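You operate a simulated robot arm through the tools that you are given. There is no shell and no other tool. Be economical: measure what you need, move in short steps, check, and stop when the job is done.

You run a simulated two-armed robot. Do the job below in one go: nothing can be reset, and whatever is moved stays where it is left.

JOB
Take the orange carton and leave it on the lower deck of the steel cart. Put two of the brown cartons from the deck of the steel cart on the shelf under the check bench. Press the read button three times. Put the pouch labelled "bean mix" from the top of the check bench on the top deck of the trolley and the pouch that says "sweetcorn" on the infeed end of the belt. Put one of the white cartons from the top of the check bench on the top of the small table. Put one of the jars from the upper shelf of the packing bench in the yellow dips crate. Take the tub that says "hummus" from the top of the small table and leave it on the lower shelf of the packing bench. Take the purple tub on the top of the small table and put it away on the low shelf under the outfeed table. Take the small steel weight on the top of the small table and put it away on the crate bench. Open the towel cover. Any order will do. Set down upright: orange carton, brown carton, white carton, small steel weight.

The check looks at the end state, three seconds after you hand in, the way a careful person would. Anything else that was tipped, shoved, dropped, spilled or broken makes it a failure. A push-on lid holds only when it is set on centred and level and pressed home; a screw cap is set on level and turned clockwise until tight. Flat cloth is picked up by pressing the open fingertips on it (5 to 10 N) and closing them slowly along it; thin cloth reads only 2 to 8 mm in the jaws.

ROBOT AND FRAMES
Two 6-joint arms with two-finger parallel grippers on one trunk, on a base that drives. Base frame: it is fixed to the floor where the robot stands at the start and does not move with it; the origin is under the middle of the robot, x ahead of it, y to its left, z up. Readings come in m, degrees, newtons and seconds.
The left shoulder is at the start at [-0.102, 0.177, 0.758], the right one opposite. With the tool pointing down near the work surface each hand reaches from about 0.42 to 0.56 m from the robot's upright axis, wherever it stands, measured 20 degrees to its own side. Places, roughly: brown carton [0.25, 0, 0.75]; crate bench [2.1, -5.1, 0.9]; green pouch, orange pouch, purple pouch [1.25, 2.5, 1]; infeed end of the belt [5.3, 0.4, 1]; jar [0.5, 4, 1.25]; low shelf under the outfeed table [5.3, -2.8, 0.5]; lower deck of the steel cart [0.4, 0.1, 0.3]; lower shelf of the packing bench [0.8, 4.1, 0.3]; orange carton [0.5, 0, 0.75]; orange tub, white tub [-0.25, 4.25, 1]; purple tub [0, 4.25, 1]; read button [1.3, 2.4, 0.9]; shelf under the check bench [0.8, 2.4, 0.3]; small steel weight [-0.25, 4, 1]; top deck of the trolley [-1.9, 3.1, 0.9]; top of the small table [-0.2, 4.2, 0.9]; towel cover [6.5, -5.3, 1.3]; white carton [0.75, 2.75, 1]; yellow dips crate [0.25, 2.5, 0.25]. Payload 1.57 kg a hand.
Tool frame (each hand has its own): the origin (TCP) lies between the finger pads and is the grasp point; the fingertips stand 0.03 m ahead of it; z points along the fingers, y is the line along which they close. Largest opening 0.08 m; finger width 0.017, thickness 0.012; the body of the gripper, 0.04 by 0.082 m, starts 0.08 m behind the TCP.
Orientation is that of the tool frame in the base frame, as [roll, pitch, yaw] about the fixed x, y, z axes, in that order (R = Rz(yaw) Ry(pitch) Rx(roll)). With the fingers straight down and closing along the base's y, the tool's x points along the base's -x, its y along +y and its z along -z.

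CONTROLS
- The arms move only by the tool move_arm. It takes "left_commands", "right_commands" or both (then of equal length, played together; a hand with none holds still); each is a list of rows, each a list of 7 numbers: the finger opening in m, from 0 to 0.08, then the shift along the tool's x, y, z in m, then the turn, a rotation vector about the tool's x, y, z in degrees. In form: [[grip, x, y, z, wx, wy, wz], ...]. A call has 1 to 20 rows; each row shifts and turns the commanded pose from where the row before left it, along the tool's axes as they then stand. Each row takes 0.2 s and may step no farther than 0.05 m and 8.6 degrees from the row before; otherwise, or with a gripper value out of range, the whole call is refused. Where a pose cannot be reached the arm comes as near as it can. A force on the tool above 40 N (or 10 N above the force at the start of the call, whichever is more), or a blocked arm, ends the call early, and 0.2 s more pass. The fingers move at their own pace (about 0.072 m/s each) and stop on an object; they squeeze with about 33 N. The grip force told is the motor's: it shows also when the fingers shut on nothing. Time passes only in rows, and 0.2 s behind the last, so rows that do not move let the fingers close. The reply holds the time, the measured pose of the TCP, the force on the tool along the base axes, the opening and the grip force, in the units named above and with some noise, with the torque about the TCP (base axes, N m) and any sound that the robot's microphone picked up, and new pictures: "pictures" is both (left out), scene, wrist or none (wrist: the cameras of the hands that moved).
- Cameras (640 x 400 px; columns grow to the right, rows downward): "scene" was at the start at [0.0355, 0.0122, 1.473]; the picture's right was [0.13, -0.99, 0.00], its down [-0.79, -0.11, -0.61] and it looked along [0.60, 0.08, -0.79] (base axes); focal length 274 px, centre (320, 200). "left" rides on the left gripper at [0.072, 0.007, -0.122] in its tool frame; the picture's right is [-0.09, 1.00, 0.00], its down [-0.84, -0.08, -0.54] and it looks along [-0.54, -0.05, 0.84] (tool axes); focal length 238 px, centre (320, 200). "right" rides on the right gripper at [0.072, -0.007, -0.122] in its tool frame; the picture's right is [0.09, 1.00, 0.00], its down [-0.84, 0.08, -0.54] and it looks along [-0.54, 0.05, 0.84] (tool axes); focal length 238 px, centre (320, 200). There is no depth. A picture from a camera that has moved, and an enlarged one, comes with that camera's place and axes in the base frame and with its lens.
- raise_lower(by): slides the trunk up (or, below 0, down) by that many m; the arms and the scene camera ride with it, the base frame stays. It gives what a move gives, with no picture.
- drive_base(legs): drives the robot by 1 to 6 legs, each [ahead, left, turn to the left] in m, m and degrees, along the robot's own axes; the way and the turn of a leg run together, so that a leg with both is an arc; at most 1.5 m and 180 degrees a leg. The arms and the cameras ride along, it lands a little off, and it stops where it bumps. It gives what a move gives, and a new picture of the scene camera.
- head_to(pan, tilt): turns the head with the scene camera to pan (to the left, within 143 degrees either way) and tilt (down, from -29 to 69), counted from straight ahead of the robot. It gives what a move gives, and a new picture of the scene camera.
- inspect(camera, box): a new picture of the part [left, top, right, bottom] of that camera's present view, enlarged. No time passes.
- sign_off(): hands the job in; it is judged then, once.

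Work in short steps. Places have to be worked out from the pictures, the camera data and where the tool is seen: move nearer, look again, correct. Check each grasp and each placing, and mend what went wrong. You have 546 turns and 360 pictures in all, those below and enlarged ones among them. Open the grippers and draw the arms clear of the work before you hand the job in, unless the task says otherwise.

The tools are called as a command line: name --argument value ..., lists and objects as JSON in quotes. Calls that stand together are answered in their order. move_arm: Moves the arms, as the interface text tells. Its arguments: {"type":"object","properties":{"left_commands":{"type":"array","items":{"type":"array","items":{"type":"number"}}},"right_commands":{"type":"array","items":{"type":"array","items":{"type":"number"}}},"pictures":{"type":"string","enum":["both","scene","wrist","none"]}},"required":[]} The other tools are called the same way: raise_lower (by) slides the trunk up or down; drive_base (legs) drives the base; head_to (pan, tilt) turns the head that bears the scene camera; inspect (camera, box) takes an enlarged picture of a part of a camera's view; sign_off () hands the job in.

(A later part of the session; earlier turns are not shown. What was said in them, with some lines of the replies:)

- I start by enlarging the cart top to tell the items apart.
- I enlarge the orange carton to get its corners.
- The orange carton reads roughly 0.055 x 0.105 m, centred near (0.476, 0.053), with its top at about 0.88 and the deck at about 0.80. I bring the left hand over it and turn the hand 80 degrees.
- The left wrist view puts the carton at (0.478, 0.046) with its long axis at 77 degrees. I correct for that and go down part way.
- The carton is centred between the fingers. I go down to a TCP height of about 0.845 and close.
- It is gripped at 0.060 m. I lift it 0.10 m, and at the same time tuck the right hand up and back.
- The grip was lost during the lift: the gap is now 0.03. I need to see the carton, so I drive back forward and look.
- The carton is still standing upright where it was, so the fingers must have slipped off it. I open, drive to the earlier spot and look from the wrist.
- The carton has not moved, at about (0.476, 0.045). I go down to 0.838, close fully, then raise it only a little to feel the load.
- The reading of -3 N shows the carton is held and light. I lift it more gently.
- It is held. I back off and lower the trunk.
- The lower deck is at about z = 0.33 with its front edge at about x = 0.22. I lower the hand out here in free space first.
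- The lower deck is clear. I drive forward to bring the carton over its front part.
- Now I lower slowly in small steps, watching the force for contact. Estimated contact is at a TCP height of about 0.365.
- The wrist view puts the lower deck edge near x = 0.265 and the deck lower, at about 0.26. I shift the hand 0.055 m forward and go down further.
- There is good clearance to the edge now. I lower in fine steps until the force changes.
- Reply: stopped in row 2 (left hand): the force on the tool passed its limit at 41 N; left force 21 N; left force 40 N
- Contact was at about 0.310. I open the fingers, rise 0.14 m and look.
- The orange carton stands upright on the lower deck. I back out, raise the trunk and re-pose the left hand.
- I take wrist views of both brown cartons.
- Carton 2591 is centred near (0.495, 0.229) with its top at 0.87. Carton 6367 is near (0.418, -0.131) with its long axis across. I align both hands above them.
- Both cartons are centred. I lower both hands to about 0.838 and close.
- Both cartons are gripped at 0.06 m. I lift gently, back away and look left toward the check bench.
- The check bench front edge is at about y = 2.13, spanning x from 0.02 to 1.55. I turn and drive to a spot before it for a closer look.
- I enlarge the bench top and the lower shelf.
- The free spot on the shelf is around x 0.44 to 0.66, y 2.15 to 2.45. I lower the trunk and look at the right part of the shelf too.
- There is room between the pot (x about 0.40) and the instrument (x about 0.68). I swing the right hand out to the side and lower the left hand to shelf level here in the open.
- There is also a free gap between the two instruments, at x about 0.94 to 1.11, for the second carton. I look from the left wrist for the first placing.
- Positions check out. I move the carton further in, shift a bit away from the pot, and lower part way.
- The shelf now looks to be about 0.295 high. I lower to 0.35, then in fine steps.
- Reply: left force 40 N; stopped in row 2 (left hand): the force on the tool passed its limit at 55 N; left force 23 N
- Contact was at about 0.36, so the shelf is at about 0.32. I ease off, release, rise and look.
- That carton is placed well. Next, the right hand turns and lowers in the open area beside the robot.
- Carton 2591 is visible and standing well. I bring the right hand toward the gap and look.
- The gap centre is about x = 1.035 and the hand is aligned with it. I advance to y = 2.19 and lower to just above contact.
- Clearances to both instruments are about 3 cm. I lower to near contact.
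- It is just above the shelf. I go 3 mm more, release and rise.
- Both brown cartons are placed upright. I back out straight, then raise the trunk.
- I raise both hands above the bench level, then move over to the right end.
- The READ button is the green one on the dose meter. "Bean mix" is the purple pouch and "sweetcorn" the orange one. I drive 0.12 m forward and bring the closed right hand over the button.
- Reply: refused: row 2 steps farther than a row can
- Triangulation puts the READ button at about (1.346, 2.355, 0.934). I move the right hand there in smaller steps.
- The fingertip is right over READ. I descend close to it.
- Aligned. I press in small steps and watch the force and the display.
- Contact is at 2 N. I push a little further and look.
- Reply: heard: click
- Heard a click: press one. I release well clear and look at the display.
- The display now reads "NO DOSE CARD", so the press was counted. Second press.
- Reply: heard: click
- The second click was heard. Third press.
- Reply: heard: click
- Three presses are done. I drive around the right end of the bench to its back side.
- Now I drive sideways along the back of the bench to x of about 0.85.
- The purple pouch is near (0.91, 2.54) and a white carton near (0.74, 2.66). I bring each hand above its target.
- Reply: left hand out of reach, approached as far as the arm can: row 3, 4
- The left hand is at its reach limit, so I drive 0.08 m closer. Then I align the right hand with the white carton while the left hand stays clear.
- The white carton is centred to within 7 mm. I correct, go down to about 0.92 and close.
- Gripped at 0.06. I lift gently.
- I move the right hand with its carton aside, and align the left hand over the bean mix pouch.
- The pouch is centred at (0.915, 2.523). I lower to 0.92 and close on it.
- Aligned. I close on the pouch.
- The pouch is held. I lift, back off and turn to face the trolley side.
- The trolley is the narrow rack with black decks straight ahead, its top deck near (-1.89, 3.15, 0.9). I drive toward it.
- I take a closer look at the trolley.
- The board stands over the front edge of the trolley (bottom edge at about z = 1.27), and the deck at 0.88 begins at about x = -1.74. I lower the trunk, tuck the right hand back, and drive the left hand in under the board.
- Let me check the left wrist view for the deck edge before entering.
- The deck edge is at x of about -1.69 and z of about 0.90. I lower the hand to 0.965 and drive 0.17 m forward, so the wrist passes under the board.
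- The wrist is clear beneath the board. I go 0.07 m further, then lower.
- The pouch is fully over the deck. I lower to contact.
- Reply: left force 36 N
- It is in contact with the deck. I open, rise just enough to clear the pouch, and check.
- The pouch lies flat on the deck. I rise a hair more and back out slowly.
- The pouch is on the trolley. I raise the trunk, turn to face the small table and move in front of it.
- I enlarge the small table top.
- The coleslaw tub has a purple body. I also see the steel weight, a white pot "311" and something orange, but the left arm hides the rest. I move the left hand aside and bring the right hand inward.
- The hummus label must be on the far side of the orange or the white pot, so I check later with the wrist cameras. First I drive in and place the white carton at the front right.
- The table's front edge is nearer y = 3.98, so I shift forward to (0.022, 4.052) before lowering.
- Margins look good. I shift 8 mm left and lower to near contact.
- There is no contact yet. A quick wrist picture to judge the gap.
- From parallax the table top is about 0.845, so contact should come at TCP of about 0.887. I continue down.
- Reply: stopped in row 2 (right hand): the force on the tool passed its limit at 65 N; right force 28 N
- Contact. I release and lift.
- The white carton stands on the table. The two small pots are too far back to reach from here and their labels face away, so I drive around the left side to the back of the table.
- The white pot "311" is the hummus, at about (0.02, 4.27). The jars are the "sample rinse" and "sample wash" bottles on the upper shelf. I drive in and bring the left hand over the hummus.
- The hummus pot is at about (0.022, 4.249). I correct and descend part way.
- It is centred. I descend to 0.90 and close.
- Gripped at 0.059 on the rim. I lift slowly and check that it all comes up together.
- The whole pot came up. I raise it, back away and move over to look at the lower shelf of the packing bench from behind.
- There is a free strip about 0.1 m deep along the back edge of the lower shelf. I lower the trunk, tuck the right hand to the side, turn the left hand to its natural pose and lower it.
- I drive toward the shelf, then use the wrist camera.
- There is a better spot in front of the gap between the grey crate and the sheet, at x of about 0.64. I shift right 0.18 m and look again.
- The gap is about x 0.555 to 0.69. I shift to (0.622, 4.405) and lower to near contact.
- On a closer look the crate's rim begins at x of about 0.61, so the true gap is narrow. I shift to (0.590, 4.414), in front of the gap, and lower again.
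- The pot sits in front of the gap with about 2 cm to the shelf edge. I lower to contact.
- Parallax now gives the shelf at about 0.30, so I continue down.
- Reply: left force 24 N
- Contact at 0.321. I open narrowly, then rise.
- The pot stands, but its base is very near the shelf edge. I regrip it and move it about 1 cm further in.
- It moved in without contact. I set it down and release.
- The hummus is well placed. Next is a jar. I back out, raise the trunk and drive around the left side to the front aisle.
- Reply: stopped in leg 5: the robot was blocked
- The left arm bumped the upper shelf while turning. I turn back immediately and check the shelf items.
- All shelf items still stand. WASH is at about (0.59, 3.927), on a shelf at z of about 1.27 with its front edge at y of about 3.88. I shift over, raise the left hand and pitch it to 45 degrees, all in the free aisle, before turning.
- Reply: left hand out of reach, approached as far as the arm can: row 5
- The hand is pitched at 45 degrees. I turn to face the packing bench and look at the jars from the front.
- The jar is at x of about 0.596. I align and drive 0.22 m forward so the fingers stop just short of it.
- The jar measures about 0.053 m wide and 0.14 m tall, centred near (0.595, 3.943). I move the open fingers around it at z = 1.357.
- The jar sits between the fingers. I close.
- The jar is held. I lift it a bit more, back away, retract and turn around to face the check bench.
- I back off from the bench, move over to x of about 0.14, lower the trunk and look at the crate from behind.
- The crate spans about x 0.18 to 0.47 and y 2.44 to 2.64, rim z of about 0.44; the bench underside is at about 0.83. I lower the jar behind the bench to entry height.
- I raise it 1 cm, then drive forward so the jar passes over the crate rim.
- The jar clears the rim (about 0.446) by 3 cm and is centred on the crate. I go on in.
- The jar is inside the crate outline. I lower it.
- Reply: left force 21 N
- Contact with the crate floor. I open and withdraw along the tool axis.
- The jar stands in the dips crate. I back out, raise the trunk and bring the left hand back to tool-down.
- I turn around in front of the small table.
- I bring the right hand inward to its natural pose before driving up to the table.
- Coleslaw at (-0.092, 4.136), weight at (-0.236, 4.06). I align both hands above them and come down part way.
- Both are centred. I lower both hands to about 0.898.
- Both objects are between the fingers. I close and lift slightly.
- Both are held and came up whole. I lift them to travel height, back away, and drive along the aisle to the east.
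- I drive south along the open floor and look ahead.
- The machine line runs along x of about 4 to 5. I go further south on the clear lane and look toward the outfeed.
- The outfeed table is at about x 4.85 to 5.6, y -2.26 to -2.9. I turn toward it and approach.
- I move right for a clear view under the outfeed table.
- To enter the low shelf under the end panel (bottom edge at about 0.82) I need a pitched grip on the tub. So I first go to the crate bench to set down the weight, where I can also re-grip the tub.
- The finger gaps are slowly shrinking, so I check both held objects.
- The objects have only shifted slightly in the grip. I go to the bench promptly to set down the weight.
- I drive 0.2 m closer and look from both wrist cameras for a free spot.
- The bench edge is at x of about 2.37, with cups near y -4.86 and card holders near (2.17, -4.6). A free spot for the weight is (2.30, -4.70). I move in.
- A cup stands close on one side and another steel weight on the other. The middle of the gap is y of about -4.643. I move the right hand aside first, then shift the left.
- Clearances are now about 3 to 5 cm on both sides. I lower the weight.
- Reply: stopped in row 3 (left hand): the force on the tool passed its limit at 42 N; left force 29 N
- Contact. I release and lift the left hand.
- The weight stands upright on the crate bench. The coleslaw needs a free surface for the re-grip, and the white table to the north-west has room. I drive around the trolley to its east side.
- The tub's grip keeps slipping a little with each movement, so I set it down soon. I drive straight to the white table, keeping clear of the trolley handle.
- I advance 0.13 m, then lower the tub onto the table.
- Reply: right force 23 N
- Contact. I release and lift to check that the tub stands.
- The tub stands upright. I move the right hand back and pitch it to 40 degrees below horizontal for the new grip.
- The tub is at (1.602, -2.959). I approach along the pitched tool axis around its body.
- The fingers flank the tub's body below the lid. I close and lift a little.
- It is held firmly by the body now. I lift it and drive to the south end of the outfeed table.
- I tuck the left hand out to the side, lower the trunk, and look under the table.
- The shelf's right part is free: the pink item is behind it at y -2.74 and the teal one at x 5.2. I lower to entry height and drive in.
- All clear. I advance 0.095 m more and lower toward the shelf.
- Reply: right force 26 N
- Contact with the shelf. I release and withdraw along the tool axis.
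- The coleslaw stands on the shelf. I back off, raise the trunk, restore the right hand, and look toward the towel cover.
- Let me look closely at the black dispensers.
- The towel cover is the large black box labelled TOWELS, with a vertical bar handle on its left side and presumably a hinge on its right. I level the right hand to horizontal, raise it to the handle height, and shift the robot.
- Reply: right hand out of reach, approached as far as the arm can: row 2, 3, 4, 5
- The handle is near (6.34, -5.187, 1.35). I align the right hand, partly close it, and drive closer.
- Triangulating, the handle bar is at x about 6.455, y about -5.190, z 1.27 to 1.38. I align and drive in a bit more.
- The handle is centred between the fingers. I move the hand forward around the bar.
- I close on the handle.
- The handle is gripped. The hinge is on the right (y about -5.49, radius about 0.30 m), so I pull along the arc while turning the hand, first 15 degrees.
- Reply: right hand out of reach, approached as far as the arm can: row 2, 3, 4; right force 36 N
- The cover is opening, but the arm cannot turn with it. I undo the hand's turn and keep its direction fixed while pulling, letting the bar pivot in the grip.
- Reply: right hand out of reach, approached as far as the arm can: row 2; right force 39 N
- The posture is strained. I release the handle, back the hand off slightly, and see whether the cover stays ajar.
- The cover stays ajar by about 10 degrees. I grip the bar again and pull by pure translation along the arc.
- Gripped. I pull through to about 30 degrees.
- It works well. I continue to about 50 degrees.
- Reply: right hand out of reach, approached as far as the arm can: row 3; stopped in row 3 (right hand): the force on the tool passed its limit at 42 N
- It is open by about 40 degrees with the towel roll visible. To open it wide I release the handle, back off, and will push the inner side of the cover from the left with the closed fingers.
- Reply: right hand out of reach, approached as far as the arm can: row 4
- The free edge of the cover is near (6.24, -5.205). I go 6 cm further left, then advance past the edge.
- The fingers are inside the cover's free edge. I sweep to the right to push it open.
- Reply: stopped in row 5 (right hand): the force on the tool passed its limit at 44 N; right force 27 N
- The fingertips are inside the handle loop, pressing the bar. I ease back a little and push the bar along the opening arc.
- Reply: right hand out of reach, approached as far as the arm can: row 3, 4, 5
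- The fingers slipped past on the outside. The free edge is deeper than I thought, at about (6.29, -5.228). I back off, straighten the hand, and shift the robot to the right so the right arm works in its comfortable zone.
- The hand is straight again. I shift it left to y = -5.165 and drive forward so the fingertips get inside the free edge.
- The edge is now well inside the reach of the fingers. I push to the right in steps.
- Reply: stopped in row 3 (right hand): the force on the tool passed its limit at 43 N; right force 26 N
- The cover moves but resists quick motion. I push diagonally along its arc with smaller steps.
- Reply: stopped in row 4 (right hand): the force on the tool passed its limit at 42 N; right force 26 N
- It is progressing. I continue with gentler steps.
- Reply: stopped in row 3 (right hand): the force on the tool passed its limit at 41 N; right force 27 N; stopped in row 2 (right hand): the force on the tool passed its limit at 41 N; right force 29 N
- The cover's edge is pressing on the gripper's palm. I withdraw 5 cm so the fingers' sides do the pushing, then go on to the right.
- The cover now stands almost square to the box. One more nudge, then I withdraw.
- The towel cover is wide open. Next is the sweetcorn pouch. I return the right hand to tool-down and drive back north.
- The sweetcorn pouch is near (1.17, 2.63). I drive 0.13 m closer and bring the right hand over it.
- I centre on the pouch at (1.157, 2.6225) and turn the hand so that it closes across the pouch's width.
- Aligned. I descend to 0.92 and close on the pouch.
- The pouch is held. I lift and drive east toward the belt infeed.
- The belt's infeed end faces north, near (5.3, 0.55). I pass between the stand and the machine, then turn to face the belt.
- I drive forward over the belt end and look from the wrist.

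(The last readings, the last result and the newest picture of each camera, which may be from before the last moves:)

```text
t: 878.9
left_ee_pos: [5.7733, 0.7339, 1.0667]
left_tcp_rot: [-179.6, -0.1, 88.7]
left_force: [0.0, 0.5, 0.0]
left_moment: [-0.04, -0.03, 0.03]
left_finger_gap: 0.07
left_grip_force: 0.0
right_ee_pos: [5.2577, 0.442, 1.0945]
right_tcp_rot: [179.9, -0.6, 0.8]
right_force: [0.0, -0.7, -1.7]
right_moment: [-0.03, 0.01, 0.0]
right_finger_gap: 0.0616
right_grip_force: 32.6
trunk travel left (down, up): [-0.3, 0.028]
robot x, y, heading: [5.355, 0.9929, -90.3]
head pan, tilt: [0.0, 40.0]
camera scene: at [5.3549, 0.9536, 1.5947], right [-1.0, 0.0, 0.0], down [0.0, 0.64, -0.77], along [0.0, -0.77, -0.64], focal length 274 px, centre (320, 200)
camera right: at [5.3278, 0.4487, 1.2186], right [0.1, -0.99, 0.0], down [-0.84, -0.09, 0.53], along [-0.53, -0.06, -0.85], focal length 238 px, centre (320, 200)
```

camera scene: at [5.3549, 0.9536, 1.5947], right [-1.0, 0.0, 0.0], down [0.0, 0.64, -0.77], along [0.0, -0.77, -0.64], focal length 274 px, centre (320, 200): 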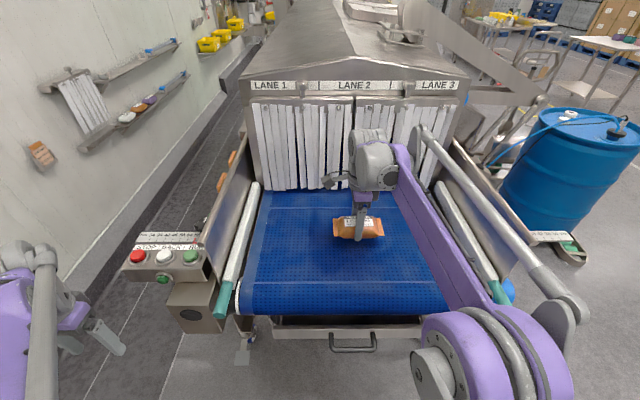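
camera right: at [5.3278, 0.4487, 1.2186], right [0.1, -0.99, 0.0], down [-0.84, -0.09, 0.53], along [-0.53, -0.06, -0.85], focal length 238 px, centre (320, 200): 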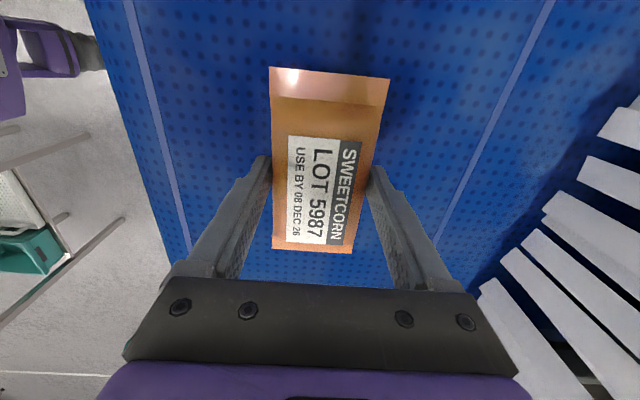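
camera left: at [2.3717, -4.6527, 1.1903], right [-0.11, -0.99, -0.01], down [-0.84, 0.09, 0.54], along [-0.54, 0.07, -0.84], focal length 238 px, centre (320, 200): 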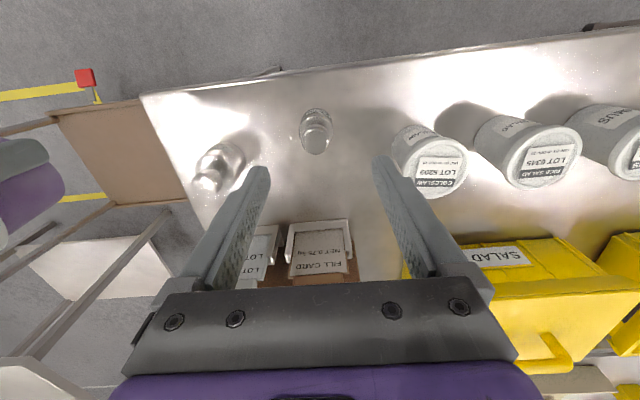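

The pouch is over the belt between the two cross lines. I lower it toward the belt.

move_arm --right_commands '[[0.0, 0, 0, 0.02, 0, 0, 0], [0.0, 0, 0, 0.02, 0, 0, 0], [0.0, 0, 0, 0.015, 0, 0, 0], [0.0, 0, 0, 0, 0, 0, 0]]' --pictures "wrist"

```text
t: 879.7
left_ee_pos: [5.7736, 0.7348, 1.0678]
left_tcp_rot: [-179.7, -0.2, 88.7]
left_force: [-0.3, 0.0, 0.0]
left_moment: [-0.04, -0.02, -0.01]
left_finger_gap: 0.0702
left_grip_force: 0.1
right_ee_pos: [5.2583, 0.4429, 1.0505]
right_tcp_rot: [179.7, -0.7, 0.7]
right_force: [0.0, -6.4, 38.9]
right_moment: [1.1, 0.14, 0.02]
right_finger_gap: 0.0617
right_grip_force: 32.7
trunk travel left (down, up): [-0.3, 0.028]
robot x, y, heading: [5.3544, 0.9931, -90.1]
head pan, tilt: [0.0, 40.0]
stopped in row 4 (right hand): the force on the tool passed its limit at 88 N (the readings are from after the stop); the commanded pose is now the measured one
camera right: at [5.3289, 0.4506, 1.1734], right [0.1, -0.99, 0.0], down [-0.84, -0.09, 0.53], along [-0.53, -0.06, -0.85], focal length 238 px, centre (320, 200)
```

right: 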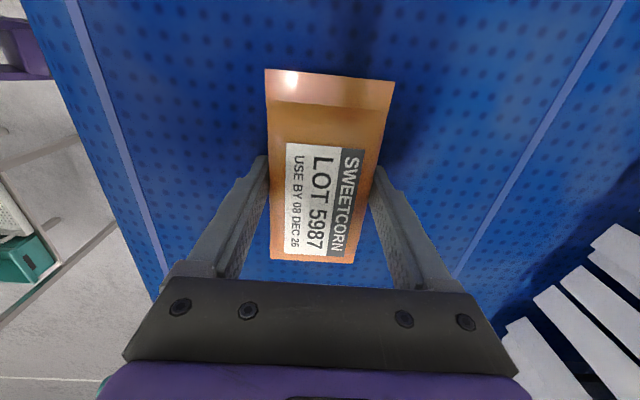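

It touched the belt already. I ease up, release and rise.

move_arm --right_commands '[[0.0, 0, 0, -0.003, 0, 0, 0], [0.08, 0, 0, 0, 0, 0, 0], [0.08, 0, 0, 0, 0, 0, 0], [0.08, 0, 0, -0.02, 0, 0, 0], [0.08, 0, 0, -0.04, 0, 0, 0], [0.08, 0, 0, -0.04, 0, 0, 0]]' --pictures "both"

```text
t: 881.1
left_ee_pos: [5.7726, 0.7352, 1.0651]
left_tcp_rot: [-179.5, -0.2, 88.7]
left_force: [-0.7, 0.2, -0.2]
left_moment: [0.01, 0.02, 0.0]
left_finger_gap: 0.0699
left_grip_force: 0.0
right_ee_pos: [5.2568, 0.4416, 1.1507]
right_tcp_rot: [179.9, -0.7, 0.7]
right_force: [0.1, 0.2, 0.3]
right_moment: [0.01, -0.05, 0.0]
right_finger_gap: 0.0798
right_grip_force: 0.0
trunk travel left (down, up): [-0.3, 0.028]
robot x, y, heading: [5.3538, 0.995, -90.2]
head pan, tilt: [0.0, 40.0]
camera scene: at [5.3549, 0.9528, 1.5947], right [-1.0, 0.0, 0.0], down [0.0, 0.64, -0.77], along [0.0, -0.77, -0.64], focal length 274 px, centre (320, 200)
camera right: at [5.3274, 0.4491, 1.2736], right [0.1, -0.99, 0.0], down [-0.84, -0.09, 0.53], along [-0.53, -0.06, -0.85], focal length 238 px, centre (320, 200)
```

scene: 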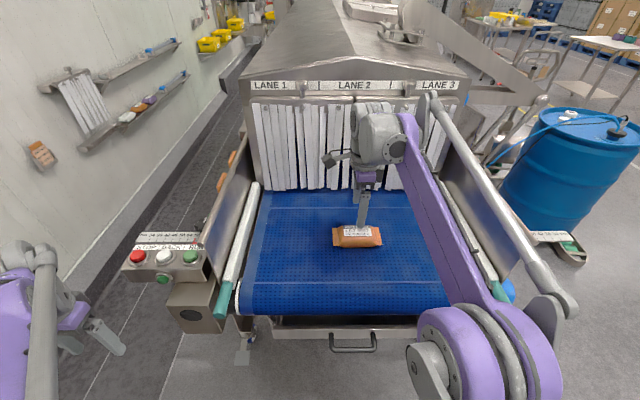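
right: 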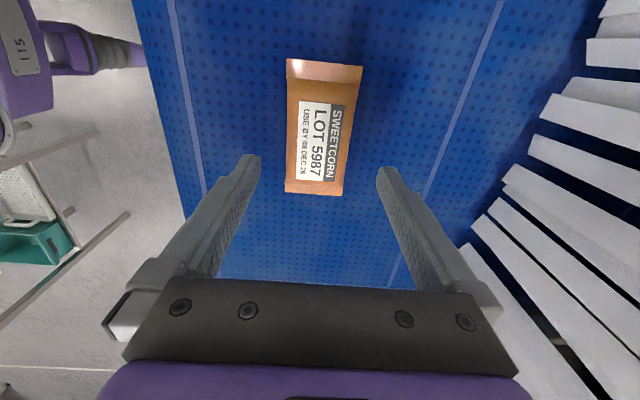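

The pouch lies on the infeed end of the belt. I back the robot clear.

drive_base --legs '[[-0.4, 0, 0]]'

```text
t: 883.6
left_ee_pos: [5.7747, 1.1365, 1.0669]
left_tcp_rot: [-179.6, -0.1, 89.0]
left_force: [-0.1, -0.6, 0.1]
left_moment: [-0.01, 0.0, 0.0]
left_finger_gap: 0.0701
left_grip_force: 0.1
right_ee_pos: [5.2595, 0.8408, 1.1507]
right_tcp_rot: [180.0, -0.6, 0.9]
right_force: [-0.6, 0.6, 0.2]
right_moment: [-0.03, 0.04, 0.03]
right_finger_gap: 0.08
right_grip_force: 0.1
trunk travel left (down, up): [-0.3, 0.028]
robot x, y, heading: [5.3565, 1.3945, -89.9]
head pan, tilt: [0.0, 40.0]
camera scene: at [5.3559, 1.3519, 1.5948], right [-1.0, 0.0, 0.0], down [0.0, 0.64, -0.77], along [0.0, -0.77, -0.64], focal length 274 px, centre (320, 200)
```

scene: 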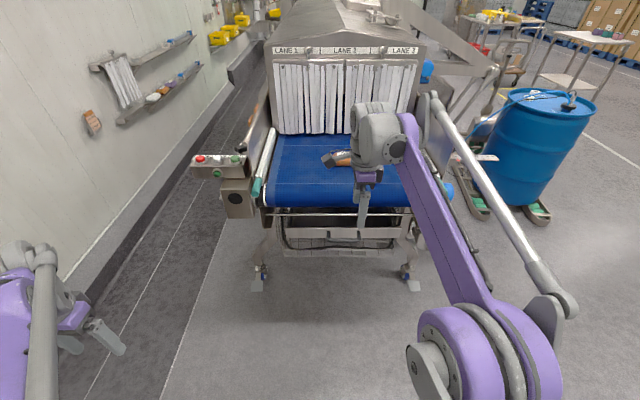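

All tasks are done, both grippers are open and the arms are clear, so I hand in.

sign_off

```text
The job is handed in.
```

I finished every item on the list and handed the job in; no check result came back with the hand-in.

- **Orange carton:** it slipped from the grip on the first lift but stayed upright on the cart, and the second pick went cleanly.
- **Read button:** after the first press the meter showed "NO DOSE CARD". I heard a click for each of the three presses.
- **Jar and packing bench:** while I was turning, the left arm bumped the bench's upper shelf. Nothing on it had fallen. The jar I used is the "sample wash" one.
- **Coleslaw tub:** this is the purple tub. I set it down briefly on a white table to change the grip before putting it on the outfeed shelf.
- **Sweetcorn pouch:** it met the belt sooner than I expected, with a force peak of 88 N, and looked undamaged afterwards.
- **Towel cover:** it stands open at about a right angle.
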